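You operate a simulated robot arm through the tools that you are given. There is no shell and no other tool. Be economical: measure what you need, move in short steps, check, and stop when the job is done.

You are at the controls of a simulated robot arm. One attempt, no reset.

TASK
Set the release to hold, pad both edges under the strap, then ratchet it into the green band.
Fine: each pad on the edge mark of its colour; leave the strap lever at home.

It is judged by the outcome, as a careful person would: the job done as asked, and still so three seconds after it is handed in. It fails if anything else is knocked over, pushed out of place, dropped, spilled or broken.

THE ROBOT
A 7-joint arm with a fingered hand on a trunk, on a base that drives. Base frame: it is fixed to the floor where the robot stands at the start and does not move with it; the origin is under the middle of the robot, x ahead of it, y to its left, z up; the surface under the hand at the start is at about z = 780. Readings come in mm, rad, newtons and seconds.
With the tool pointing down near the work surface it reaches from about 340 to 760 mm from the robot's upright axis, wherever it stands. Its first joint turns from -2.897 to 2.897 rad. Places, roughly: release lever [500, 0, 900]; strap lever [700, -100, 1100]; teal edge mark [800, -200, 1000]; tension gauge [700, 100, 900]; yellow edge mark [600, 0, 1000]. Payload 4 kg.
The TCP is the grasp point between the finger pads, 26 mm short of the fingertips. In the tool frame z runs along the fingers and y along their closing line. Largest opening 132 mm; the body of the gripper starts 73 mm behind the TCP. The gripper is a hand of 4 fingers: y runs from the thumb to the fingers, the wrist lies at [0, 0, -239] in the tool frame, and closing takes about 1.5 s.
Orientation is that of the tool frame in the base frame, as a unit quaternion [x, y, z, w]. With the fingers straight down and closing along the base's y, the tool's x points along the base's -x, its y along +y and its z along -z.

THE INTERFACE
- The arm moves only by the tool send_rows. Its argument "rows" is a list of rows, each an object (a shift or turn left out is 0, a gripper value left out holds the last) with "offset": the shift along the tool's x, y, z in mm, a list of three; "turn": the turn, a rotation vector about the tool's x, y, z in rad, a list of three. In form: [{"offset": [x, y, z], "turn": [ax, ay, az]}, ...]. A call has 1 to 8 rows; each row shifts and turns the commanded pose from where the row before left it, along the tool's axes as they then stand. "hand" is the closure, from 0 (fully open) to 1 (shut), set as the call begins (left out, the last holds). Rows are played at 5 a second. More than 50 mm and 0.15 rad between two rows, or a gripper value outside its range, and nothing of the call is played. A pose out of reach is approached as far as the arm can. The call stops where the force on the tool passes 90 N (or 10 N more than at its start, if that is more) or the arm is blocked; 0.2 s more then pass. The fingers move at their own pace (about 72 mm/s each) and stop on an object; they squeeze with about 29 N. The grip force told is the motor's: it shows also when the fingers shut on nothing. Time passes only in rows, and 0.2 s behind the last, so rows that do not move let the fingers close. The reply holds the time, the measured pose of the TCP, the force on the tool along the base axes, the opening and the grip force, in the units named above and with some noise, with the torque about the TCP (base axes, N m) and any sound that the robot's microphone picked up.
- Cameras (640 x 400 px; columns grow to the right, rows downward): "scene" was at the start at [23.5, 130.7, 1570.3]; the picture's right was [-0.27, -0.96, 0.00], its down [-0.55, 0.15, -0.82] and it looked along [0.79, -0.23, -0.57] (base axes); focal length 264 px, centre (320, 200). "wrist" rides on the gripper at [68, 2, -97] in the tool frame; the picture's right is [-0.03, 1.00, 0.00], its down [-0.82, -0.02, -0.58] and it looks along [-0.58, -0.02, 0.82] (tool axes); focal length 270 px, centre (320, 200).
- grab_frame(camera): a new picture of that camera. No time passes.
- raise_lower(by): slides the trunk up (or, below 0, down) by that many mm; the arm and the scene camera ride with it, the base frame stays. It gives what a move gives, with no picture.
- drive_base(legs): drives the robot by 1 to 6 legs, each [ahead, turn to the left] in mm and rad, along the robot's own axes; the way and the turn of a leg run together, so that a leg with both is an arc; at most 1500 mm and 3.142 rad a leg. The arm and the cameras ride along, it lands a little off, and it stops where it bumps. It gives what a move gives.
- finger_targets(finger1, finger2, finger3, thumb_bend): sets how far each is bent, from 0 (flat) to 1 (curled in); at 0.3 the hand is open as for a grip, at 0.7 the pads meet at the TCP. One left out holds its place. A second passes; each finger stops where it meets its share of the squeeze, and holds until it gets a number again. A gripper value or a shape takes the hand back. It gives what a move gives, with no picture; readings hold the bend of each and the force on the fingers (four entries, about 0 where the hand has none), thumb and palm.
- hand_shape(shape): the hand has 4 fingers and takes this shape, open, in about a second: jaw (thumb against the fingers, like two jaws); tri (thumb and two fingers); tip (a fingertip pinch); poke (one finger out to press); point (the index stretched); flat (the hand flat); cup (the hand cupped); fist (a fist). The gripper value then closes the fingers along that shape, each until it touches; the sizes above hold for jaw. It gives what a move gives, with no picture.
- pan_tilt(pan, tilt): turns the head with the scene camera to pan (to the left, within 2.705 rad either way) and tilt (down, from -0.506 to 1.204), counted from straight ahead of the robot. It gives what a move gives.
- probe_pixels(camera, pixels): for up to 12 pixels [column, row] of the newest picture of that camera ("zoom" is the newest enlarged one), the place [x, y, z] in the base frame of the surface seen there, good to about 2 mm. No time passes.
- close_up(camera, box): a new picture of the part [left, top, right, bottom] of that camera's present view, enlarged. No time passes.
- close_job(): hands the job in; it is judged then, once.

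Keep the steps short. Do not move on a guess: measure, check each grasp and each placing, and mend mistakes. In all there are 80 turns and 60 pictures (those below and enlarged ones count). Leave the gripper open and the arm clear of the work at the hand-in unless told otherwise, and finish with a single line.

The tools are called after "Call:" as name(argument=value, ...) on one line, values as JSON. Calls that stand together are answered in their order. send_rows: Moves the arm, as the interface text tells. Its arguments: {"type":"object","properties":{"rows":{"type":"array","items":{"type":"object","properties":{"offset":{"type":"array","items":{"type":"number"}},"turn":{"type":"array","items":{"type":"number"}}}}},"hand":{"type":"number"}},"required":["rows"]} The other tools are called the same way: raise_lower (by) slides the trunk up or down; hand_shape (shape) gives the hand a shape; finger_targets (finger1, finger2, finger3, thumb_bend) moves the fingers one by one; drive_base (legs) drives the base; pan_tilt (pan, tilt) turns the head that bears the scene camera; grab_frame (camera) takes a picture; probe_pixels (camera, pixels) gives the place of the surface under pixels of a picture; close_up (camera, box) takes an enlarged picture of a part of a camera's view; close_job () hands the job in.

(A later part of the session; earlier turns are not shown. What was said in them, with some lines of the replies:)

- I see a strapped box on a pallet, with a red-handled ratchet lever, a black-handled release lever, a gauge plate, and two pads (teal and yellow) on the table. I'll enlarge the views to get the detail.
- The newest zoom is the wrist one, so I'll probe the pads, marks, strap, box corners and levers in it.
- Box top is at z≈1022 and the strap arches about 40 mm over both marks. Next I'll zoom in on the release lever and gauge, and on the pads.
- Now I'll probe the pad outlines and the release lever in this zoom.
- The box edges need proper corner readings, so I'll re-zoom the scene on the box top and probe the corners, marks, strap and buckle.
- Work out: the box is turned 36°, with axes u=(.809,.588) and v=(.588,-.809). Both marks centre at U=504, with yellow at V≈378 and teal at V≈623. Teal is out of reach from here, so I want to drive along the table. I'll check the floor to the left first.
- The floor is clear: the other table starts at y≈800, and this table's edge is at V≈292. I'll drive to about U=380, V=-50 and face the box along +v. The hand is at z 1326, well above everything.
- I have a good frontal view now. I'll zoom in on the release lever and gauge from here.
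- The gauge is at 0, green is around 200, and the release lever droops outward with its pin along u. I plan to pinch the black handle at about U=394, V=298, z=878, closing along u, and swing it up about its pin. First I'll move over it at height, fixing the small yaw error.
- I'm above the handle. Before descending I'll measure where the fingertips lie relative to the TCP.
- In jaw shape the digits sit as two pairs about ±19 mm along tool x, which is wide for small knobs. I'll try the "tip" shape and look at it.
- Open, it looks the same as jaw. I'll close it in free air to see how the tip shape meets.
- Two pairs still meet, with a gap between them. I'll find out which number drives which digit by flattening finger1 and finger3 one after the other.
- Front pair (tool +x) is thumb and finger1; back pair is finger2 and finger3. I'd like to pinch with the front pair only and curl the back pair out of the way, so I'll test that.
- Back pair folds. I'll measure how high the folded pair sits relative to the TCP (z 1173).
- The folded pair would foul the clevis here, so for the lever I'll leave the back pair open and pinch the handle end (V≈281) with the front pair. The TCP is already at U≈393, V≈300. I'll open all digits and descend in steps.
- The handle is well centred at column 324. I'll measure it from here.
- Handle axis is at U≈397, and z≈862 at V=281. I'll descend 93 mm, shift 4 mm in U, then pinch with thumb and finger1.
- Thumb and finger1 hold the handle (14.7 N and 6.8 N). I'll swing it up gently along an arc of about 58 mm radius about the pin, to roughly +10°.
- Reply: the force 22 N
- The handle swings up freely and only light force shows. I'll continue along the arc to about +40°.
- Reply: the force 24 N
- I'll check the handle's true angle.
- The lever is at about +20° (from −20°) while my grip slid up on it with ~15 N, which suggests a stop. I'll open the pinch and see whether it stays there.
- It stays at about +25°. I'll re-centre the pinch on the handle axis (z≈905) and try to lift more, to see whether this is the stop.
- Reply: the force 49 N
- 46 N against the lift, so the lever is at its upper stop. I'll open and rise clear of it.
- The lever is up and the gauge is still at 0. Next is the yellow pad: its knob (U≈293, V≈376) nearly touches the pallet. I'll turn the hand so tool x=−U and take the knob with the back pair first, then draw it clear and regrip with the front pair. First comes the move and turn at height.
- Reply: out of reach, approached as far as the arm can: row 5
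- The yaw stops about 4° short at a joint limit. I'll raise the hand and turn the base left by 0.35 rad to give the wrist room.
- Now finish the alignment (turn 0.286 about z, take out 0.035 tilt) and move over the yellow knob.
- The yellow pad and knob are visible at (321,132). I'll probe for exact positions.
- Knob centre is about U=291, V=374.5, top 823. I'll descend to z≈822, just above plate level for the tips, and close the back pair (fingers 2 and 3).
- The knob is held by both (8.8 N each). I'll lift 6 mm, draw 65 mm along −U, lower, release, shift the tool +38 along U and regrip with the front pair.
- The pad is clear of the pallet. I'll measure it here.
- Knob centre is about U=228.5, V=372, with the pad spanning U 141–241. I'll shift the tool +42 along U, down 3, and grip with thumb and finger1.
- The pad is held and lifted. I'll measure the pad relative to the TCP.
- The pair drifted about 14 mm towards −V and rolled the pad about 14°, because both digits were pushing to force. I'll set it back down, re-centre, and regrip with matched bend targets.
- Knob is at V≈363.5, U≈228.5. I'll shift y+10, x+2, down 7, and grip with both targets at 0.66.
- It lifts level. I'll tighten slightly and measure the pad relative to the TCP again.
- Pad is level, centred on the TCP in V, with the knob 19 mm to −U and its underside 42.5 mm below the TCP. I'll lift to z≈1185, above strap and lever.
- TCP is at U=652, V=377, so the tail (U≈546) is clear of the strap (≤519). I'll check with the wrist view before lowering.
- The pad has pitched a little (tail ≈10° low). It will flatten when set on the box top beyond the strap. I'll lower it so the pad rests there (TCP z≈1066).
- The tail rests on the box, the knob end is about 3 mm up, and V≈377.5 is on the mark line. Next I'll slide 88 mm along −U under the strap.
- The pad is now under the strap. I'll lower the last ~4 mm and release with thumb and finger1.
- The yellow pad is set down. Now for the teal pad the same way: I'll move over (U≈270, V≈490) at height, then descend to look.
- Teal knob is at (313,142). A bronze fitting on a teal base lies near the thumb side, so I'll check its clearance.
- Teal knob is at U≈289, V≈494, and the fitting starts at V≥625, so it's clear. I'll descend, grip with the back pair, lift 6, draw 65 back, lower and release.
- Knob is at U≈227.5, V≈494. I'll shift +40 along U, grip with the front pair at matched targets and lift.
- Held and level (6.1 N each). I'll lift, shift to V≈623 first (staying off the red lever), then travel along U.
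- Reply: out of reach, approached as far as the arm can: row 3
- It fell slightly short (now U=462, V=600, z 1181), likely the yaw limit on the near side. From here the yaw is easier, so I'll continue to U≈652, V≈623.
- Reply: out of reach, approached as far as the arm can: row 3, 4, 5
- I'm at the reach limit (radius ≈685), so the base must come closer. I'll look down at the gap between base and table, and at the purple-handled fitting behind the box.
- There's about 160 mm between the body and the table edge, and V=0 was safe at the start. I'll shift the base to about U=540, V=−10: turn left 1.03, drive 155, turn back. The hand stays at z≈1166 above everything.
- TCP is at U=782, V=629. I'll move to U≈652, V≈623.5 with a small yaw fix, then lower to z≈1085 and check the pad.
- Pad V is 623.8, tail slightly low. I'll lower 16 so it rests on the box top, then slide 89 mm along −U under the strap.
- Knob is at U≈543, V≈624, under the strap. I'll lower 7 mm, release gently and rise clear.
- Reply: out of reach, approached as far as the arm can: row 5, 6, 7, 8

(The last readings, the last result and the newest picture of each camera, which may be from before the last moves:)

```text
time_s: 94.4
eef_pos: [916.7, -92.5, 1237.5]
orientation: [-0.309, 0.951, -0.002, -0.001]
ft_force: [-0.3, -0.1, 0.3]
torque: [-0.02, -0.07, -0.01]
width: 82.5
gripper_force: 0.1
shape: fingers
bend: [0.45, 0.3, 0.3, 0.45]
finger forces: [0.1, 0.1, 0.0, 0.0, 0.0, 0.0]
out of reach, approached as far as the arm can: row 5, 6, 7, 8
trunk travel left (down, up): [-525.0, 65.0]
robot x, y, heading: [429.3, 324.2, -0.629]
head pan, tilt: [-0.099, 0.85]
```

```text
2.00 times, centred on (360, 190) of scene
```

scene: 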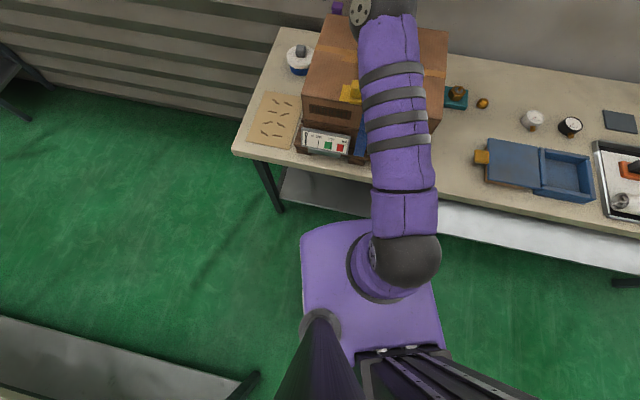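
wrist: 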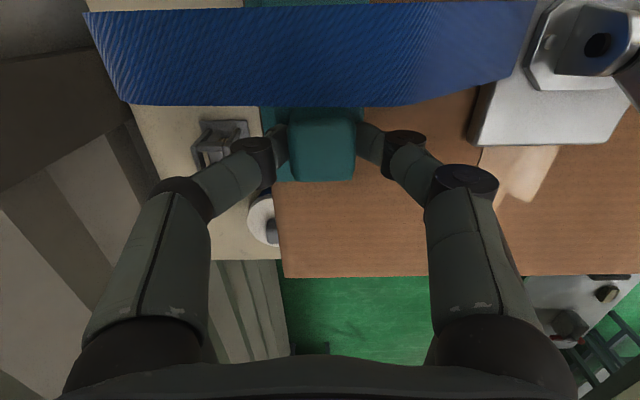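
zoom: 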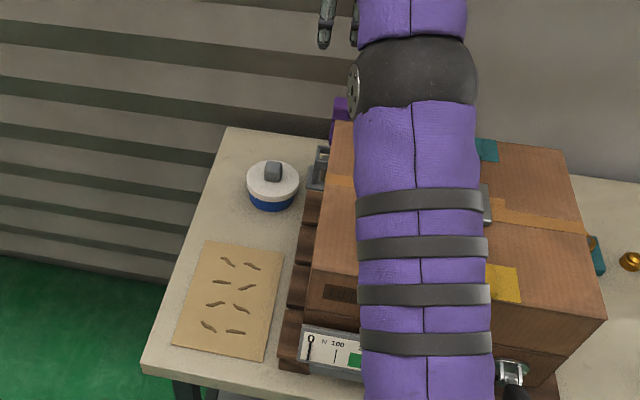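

Both pads are released; the arm blocks the scene view for now. I'll move the hand to U≈468, V≈505 at z≈1215, so the wrist camera looks at the ratchet lever and both pads.

Call:
send_rows(rows=[{"offset": [36, 18, 0]}, {"offset": [36, 18, 0]}, {"offset": [36, 18, 0]}, {"offset": [36, 18, 0]}, {"offset": [36, 18, 0]}, {"offset": [36, 18, 0]}, {"offset": [0, 0, 20]}, {}])

Call:
grab_frame(camera="wrist")

```text
time_s: 96.2
eef_pos: [680.2, -131.8, 1218.1]
orientation: [-0.309, 0.951, -0.001, -0.002]
ft_force: [-0.1, 0.1, 0.2]
torque: [0.01, 0.04, 0.0]
width: 82.5
gripper_force: 0.1
shape: fingers
bend: [0.45, 0.3, 0.3, 0.45]
finger forces: [0.0, 0.0, 0.0, 0.0, 0.0, 0.0]
trunk travel left (down, up): [-525.0, 65.0]
robot x, y, heading: [431.3, 324.3, -0.631]
head pan, tilt: [-0.099, 0.85]
```

```text
9 pictures are left
```

wrist: 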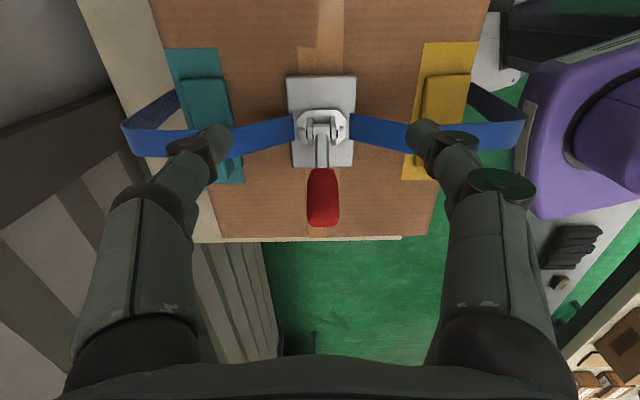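

Excellent view: both pads lie on their marks under the strap, and the lever hinges about V, leaning towards +U. Probing now.

Call:
probe_pixels(camera="wrist", pixels=[[323, 222], [323, 172], [308, 200], [338, 200], [322, 150], [322, 125], [302, 130], [182, 80], [223, 82], [426, 76], [466, 74], [322, 195]])

Call:
probe_pixels(camera="wrist", pixels=[[168, 50], [214, 48], [428, 44], [476, 44], [240, 180], [408, 178], [200, 84], [446, 80], [260, 135], [385, 133], [185, 140], [455, 115]])

```text
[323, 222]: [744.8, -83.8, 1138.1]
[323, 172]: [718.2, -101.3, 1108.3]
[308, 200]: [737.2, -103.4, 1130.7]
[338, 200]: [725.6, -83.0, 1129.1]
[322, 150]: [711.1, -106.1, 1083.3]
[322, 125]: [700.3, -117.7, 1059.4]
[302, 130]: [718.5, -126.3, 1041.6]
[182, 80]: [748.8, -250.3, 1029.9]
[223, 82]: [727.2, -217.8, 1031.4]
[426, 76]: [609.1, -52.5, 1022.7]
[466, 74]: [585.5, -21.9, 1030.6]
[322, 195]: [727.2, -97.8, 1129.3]
```

```text
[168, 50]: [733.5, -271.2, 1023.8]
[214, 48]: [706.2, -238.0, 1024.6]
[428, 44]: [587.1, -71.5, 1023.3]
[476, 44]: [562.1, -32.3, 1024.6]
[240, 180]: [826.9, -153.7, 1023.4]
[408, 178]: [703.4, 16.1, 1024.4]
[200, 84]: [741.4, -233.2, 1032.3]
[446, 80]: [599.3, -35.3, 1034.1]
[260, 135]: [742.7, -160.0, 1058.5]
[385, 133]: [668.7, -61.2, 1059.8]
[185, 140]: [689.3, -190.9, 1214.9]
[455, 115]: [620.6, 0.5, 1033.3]
```

Pads measure on their marks (teal V 604–644, yellow from V 362, tails at U≈459). The lever pivot is at about U=502, z=1050, and the handle mid at U≈540, V=505.5, z≈1118. I'll move there and pinch it with the front pair.

Call:
send_rows(rows=[{"offset": [-43, 0.5, 0]}, {"offset": [-43, 0.5, 0]}, {"offset": [0, 0, 35]}, {"offset": [0, 0, 35]}, {"offset": [0, 0, 29]}, {}])

Call:
finger_targets(finger1=0.72, thumb_bend=0.72)

Call:
grab_frame(camera="wrist")

```text
time_s: 97.6
eef_pos: [749.7, -84.0, 1116.6]
orientation: [-0.309, 0.951, -0.001, -0.003]
ft_force: [-0.1, -0.5, 0.2]
torque: [0.0, 0.0, -0.01]
width: 82.3
gripper_force: 0.0
shape: fingers
bend: [0.45, 0.3, 0.3, 0.45]
finger forces: [0.0, 0.0, 0.0, 0.0, 0.1, 0.0]
trunk travel left (down, up): [-525.0, 65.0]
robot x, y, heading: [430.4, 324.9, -0.631]
head pan, tilt: [-0.099, 0.85]
```

```text
time_s: 98.6
eef_pos: [749.3, -83.9, 1117.7]
orientation: [-0.308, 0.951, -0.001, -0.003]
ft_force: [-0.8, -0.8, -5.4]
torque: [0.05, -0.02, 0.02]
width: 19.9
gripper_force: 7.9
shape: fingers
bend: [0.64, 0.3, 0.3, 0.67]
finger forces: [8.0, 0.0, 0.0, 0.0, 7.7, 0.0]
trunk travel left (down, up): [-525.0, 65.0]
robot x, y, heading: [430.9, 322.7, -0.63]
head pan, tilt: [-0.099, 0.85]
```

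```text
8 pictures are left
```

wrist: 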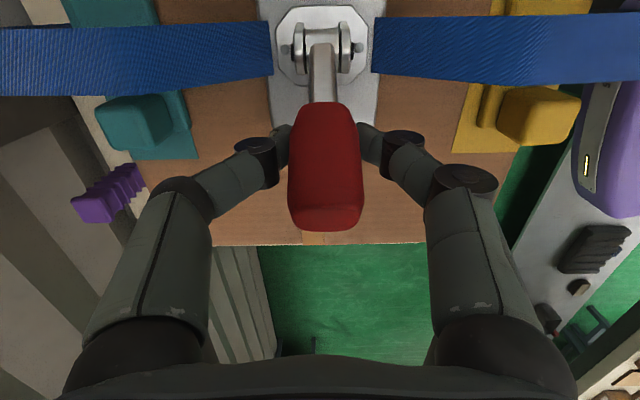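

The handle is pinched (8 N both). I'll probe the pin and handle for the arc.

Call:
probe_pixels(camera="wrist", pixels=[[295, 45], [346, 45], [321, 45], [322, 80], [323, 115], [323, 160], [324, 200], [325, 225]])

```text
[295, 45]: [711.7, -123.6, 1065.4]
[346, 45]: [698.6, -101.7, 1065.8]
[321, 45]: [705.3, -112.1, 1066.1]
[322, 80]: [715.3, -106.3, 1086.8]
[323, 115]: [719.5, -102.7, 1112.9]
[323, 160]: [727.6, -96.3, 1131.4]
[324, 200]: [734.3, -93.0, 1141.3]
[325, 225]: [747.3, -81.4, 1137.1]
```

Pin is at about U=503, z=1056, radius ≈71, lever at 29°. I'll swing it towards −U to upright first, watching the force.

Call:
send_rows(rows=[{"offset": [5.3, 0, -2.6]}, {"offset": [5.3, 0, -2.2]}, {"offset": [6, 0, -1.8]}, {"offset": [6, 0, -1.4]}, {"offset": [6.1, 0, -0.8]}, {"offset": [6.2, 0, -0.3]}, {}])

```text
time_s: 100.2
eef_pos: [720.3, -105.0, 1127.3]
orientation: [-0.309, 0.951, -0.002, -0.003]
ft_force: [2.6, 0.8, -5.5]
torque: [0.1, -0.22, -0.02]
width: 19.4
gripper_force: 8.4
shape: fingers
bend: [0.65, 0.3, 0.3, 0.67]
finger forces: [8.0, 0.1, 0.0, 0.1, 8.7, 0.0]
trunk travel left (down, up): [-525.0, 65.0]
robot x, y, heading: [427.9, 328.4, -0.632]
head pan, tilt: [-0.099, 0.85]
```

It moves freely. I'll continue to about −30°.

Call:
send_rows(rows=[{"offset": [6.2, 0, 0.3]}, {"offset": [6.1, 0, 0.8]}, {"offset": [6, 0, 1.4]}, {"offset": [6, 0, 1.8]}, {"offset": [5.7, 0, 2.4]}, {"offset": [5.5, 0, 2.8]}, {}])

Call:
close_up(camera="scene", box=[200, 150, 480, 350])

```text
time_s: 101.8
eef_pos: [694.6, -121.8, 1120.3]
orientation: [-0.309, 0.951, -0.001, -0.002]
ft_force: [23.6, 14.5, 3.0]
torque: [0.24, -0.44, 0.0]
width: 21.2
gripper_force: 10.7
shape: fingers
bend: [0.65, 0.3, 0.3, 0.67]
finger forces: [10.1, 0.0, 0.0, 0.0, 11.9, 0.0]
trunk travel left (down, up): [-525.0, 65.0]
robot x, y, heading: [427.2, 325.5, -0.63]
head pan, tilt: [-0.099, 0.85]
```

```text
2.00 times, centred on (340, 250) of scene
```

zoom: 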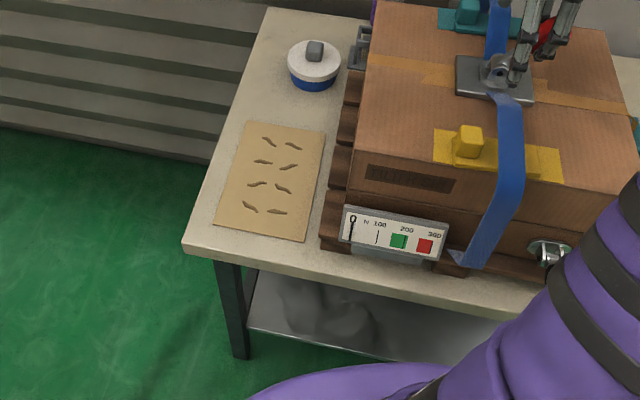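

About 27 N against me at ≈−26°: the end stop of the stroke. The gauge still reads 0 while slack is taken up. Now I'll return to home along the same arc.

Call:
send_rows(rows=[{"offset": [-11.2, 0, -5.2]}, {"offset": [-12, 0, -3.2]}, {"offset": [-12.3, 0, -1.1]}, {"offset": [-12.3, 0, 1.1]}, {"offset": [-12, 0, 3.2]}, {"offset": [-10.6, 0, 4.8]}, {}])

Call:
close_up(camera="scene", box=[280, 130, 440, 290])

```text
time_s: 103.4
eef_pos: [747.5, -84.8, 1119.0]
orientation: [-0.308, 0.951, 0.0, -0.003]
ft_force: [-4.8, -3.5, -2.4]
torque: [-0.07, 0.16, 0.02]
width: 20.3
gripper_force: 8.6
shape: fingers
bend: [0.65, 0.3, 0.3, 0.68]
finger forces: [9.2, 0.0, 0.0, 0.0, 7.8, 0.0]
trunk travel left (down, up): [-525.0, 65.0]
robot x, y, heading: [429.0, 325.3, -0.631]
head pan, tilt: [-0.099, 0.85]
```

```text
2.50 times, centred on (360, 210) of scene
```

zoom: 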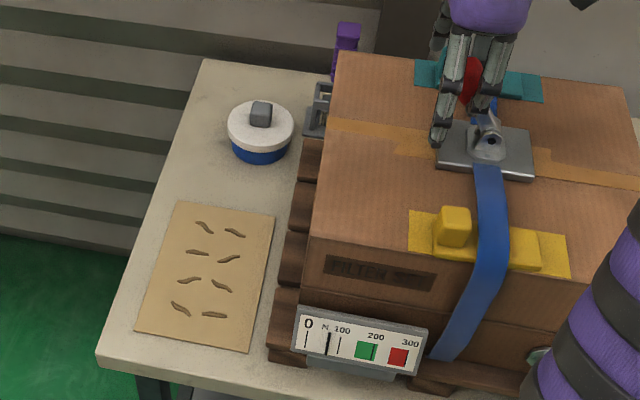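

The strap has tightened and the pointer reads about 65 N (bar at x=328 between 0 at 307 and 100 at 340). Green spans about 150–209. On to a second stroke and return.

Call:
send_rows(rows=[{"offset": [10.6, 0, -4.8]}, {"offset": [12, 0, -3.2]}, {"offset": [12.3, 0, -1.1]}, {"offset": [12.3, 0, 1.1]}, {"offset": [12, 0, 3.2]}, {"offset": [11.2, 0, 5.2]}, {}])

Call:
send_rows(rows=[{"offset": [-11.2, 0, -5.2]}, {"offset": [-12, 0, -3.2]}, {"offset": [-12.3, 0, -1.1]}, {"offset": [-12.3, 0, 1.1]}, {"offset": [-12, 0, 3.2]}, {"offset": [-10.6, 0, 4.8]}, {}])

Call:
close_up(camera="scene", box=[340, 195, 420, 245])

```text
time_s: 105.0
eef_pos: [695.9, -121.7, 1118.7]
orientation: [-0.31, 0.951, -0.002, -0.001]
ft_force: [19.5, 13.2, -1.4]
torque: [0.3, -0.47, -0.08]
width: 20.8
gripper_force: 10.4
shape: fingers
bend: [0.65, 0.3, 0.3, 0.67]
finger forces: [10.5, 0.0, 0.0, 0.0, 10.6, 0.0]
trunk travel left (down, up): [-525.0, 65.0]
robot x, y, heading: [429.2, 324.6, -0.63]
head pan, tilt: [-0.099, 0.85]
```

```text
time_s: 106.6
eef_pos: [747.9, -83.7, 1117.6]
orientation: [-0.308, 0.952, -0.001, -0.002]
ft_force: [-5.5, -8.8, -3.8]
torque: [-0.18, 0.09, 0.11]
width: 20.1
gripper_force: 9.0
shape: fingers
bend: [0.66, 0.3, 0.3, 0.67]
finger forces: [7.7, 0.0, 0.0, 0.0, 10.3, 0.1]
trunk travel left (down, up): [-525.0, 65.0]
robot x, y, heading: [428.4, 325.4, -0.628]
head pan, tilt: [-0.099, 0.85]
```

```text
8.00 times, centred on (380, 220) of scene
```

zoom: 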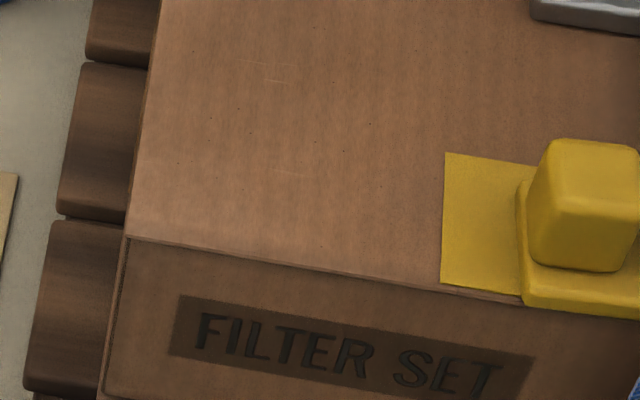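

I framed the wrong spot; the gauge is near scene pixel (376,268).

Call:
close_up(camera="scene", box=[335, 225, 455, 300])

```text
5.33 times, centred on (395, 262) of scene
```

zoom: 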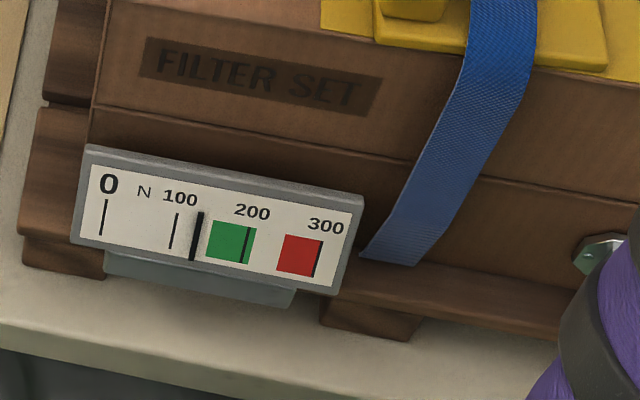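

Pointer reads ≈132 N, i.e. about 66 N a stroke. A third stroke gives up to ≈198, inside green (148–213). I'll make it slightly short for more margin, then return home.

Call:
send_rows(rows=[{"offset": [10.6, 0, -4.8]}, {"offset": [12, 0, -3.2]}, {"offset": [12.3, 0, -1.1]}, {"offset": [12.3, 0, 1.1]}, {"offset": [12, 0, 3.2]}, {}])

Call:
send_rows(rows=[{"offset": [-12, 0, -3.2]}, {"offset": [-12.3, 0, -1.1]}, {"offset": [-12.3, 0, 1.1]}, {"offset": [-12, 0, 3.2]}, {"offset": [-10.6, 0, 4.8]}, {}])

Call:
close_up(camera="scene", box=[335, 225, 455, 300])

```text
time_s: 108.0
eef_pos: [702.3, -118.1, 1122.4]
orientation: [-0.309, 0.951, 0.0, -0.001]
ft_force: [4.1, 4.5, -14.0]
torque: [0.26, -0.38, -0.03]
width: 21.0
gripper_force: 9.2
shape: fingers
bend: [0.64, 0.3, 0.3, 0.67]
finger forces: [9.4, 0.1, 0.0, 0.0, 8.5, 0.0]
trunk travel left (down, up): [-525.0, 65.0]
robot x, y, heading: [433.7, 329.6, -0.63]
head pan, tilt: [-0.099, 0.85]
```

```text
time_s: 109.4
eef_pos: [746.4, -84.2, 1118.0]
orientation: [-0.308, 0.951, -0.002, -0.002]
ft_force: [-5.4, -6.6, -0.2]
torque: [-0.19, 0.09, 0.13]
width: 19.7
gripper_force: 8.4
shape: fingers
bend: [0.66, 0.3, 0.3, 0.67]
finger forces: [7.6, 0.0, 0.0, 0.0, 9.5, 0.0]
trunk travel left (down, up): [-525.0, 65.0]
robot x, y, heading: [433.1, 326.6, -0.628]
head pan, tilt: [-0.099, 0.85]
```

```text
5.33 times, centred on (395, 262) of scene
```

zoom: 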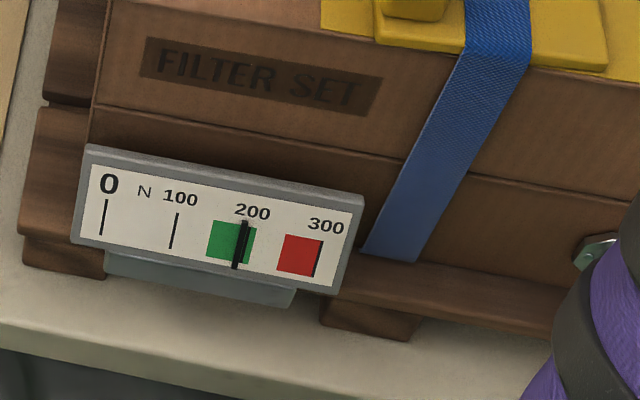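

The pointer is at ≈192 N, in the green. I'll nudge the lever 3 mm into its home stop, release and rise straight up.

Call:
send_rows(rows=[{"offset": [-3, 0, 1.5]}, {}])

Call:
finger_targets(finger1=0.3, thumb_bend=0.3)

Call:
send_rows(rows=[{"offset": [0, 0, -20]}, {"offset": [0, 0, -40]}, {"offset": [0, 0, -40]}, {"offset": [20, 0, -10]}, {"offset": [30, 0, 0]}, {"offset": [30, 0, 0]}, {}])

Call:
grab_frame(camera="wrist")

Call:
probe_pixels(camera="wrist", pixels=[[323, 222], [323, 172], [308, 200], [338, 200], [322, 150], [182, 80], [223, 82], [426, 76], [466, 74], [322, 195]])

```text
time_s: 110.0
eef_pos: [748.8, -82.1, 1116.0]
orientation: [-0.309, 0.951, -0.001, -0.002]
ft_force: [-10.2, -13.0, 2.8]
torque: [-0.32, 0.27, 0.14]
width: 19.6
gripper_force: 9.4
shape: fingers
bend: [0.66, 0.3, 0.3, 0.67]
finger forces: [8.1, 0.0, 0.0, 0.0, 10.5, 0.1]
trunk travel left (down, up): [-525.0, 65.0]
robot x, y, heading: [428.8, 329.7, -0.623]
head pan, tilt: [-0.099, 0.85]
```

```text
time_s: 111.0
eef_pos: [751.5, -80.1, 1116.2]
orientation: [-0.309, 0.951, 0.0, -0.002]
ft_force: [0.7, -0.5, 0.0]
torque: [0.02, 0.0, 0.03]
width: 132.2
gripper_force: 0.1
shape: fingers
bend: [0.3, 0.3, 0.3, 0.3]
finger forces: [0.0, 0.0, 0.0, 0.0, 0.0, 0.1]
trunk travel left (down, up): [-525.0, 65.0]
robot x, y, heading: [430.6, 326.2, -0.632]
head pan, tilt: [-0.099, 0.85]
```

```text
time_s: 112.6
eef_pos: [686.0, -127.1, 1226.0]
orientation: [-0.309, 0.951, -0.002, -0.003]
ft_force: [0.4, -0.5, -0.2]
torque: [0.02, 0.02, 0.01]
width: 132.5
gripper_force: 0.1
shape: fingers
bend: [0.3, 0.3, 0.3, 0.3]
finger forces: [0.0, 0.0, 0.0, 0.1, 0.0, 0.0]
trunk travel left (down, up): [-525.0, 65.0]
robot x, y, heading: [427.7, 324.8, -0.631]
head pan, tilt: [-0.099, 0.85]
```

```text
2 pictures are left
```

wrist: 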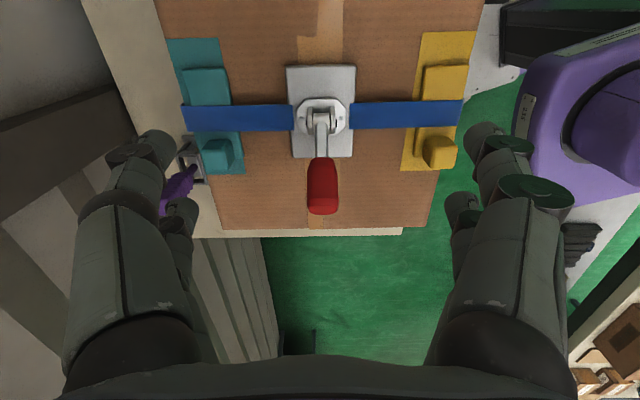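

```text
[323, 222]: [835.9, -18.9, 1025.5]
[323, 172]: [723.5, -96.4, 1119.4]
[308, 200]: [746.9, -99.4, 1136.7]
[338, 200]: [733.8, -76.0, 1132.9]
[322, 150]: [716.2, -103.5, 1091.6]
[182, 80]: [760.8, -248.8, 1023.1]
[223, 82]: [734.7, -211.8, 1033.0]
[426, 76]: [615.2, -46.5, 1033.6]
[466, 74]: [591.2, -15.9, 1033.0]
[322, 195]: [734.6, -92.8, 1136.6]
```

The strap is taut over both pads and the lever is back at home. I'll lift the arm higher and clear, open the hand in jaw shape, and take a last look at the gauge and release.

Call:
send_rows(rows=[{"offset": [40, 0, -30]}, {"offset": [45, 0, -30]}, {"offset": [45, 0, -20]}, {"offset": [45, 0, 0]}, {"offset": [45, 0, 0]}, {}], hand=0)

Call:
close_up(camera="scene", box=[310, 120, 520, 310])

```text
refused: row 2 steps farther than a row can; nothing moved
```

```text
2.11 times, centred on (415, 215) of scene
```

zoom: 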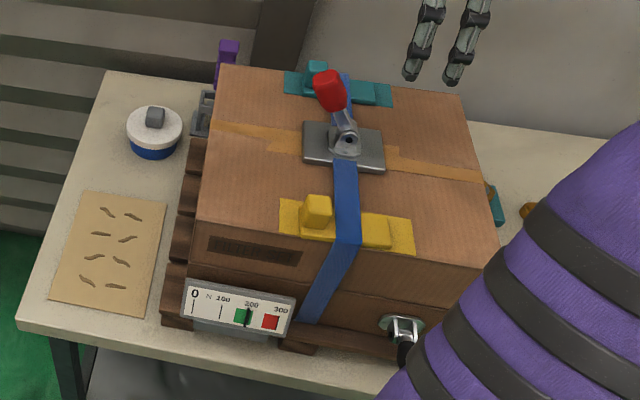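

The picture confirms it: pads on their marks, pointer in green, lever at home, and the release still lifted. That lift was refused for too long a step, so I'll redo it straight up.

Call:
send_rows(rows=[{"offset": [0, 0, -35]}, {"offset": [35, 0, -25]}, {"offset": [40, 0, 0]}, {"offset": [40, 0, 0]}, {}], hand=0)

Call:
close_up(camera="scene", box=[335, 225, 455, 300])

```text
time_s: 113.8
eef_pos: [593.5, -183.5, 1277.5]
orientation: [-0.309, 0.951, -0.002, -0.003]
ft_force: [0.0, 0.9, 0.9]
torque: [0.01, -0.02, -0.04]
width: 131.8
gripper_force: 0.0
shape: tip
bend: [0.3, 0.3, 0.3, 0.3]
finger forces: [0.1, 0.0, 0.0, 0.0, 0.0, 0.1]
out of reach, approached as far as the arm can: row 4
trunk travel left (down, up): [-525.0, 65.0]
robot x, y, heading: [428.0, 329.5, -0.634]
head pan, tilt: [-0.099, 0.85]
```

```text
5.33 times, centred on (395, 262) of scene
```

zoom: 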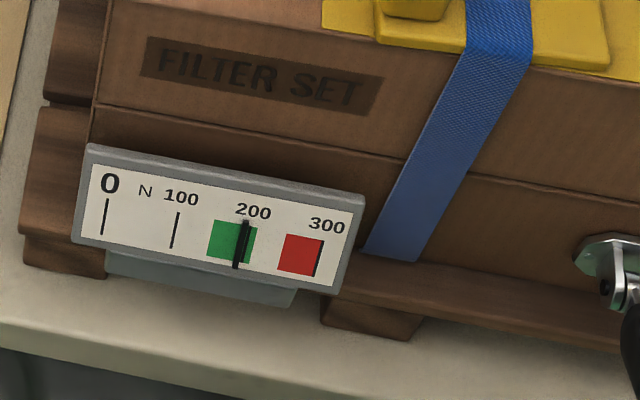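

The tension is steady in the green band, the hand is open and the arm is clear, so I'm handing in.

Call:
close_job()

```text
The job is handed in.
```

The release is set to hold (unlabelled; I took its upper stop, and the tension held), both pads sit on their colour marks under the taut strap, the gauge holds at about 192 N in the green band, and the strap lever is at home.
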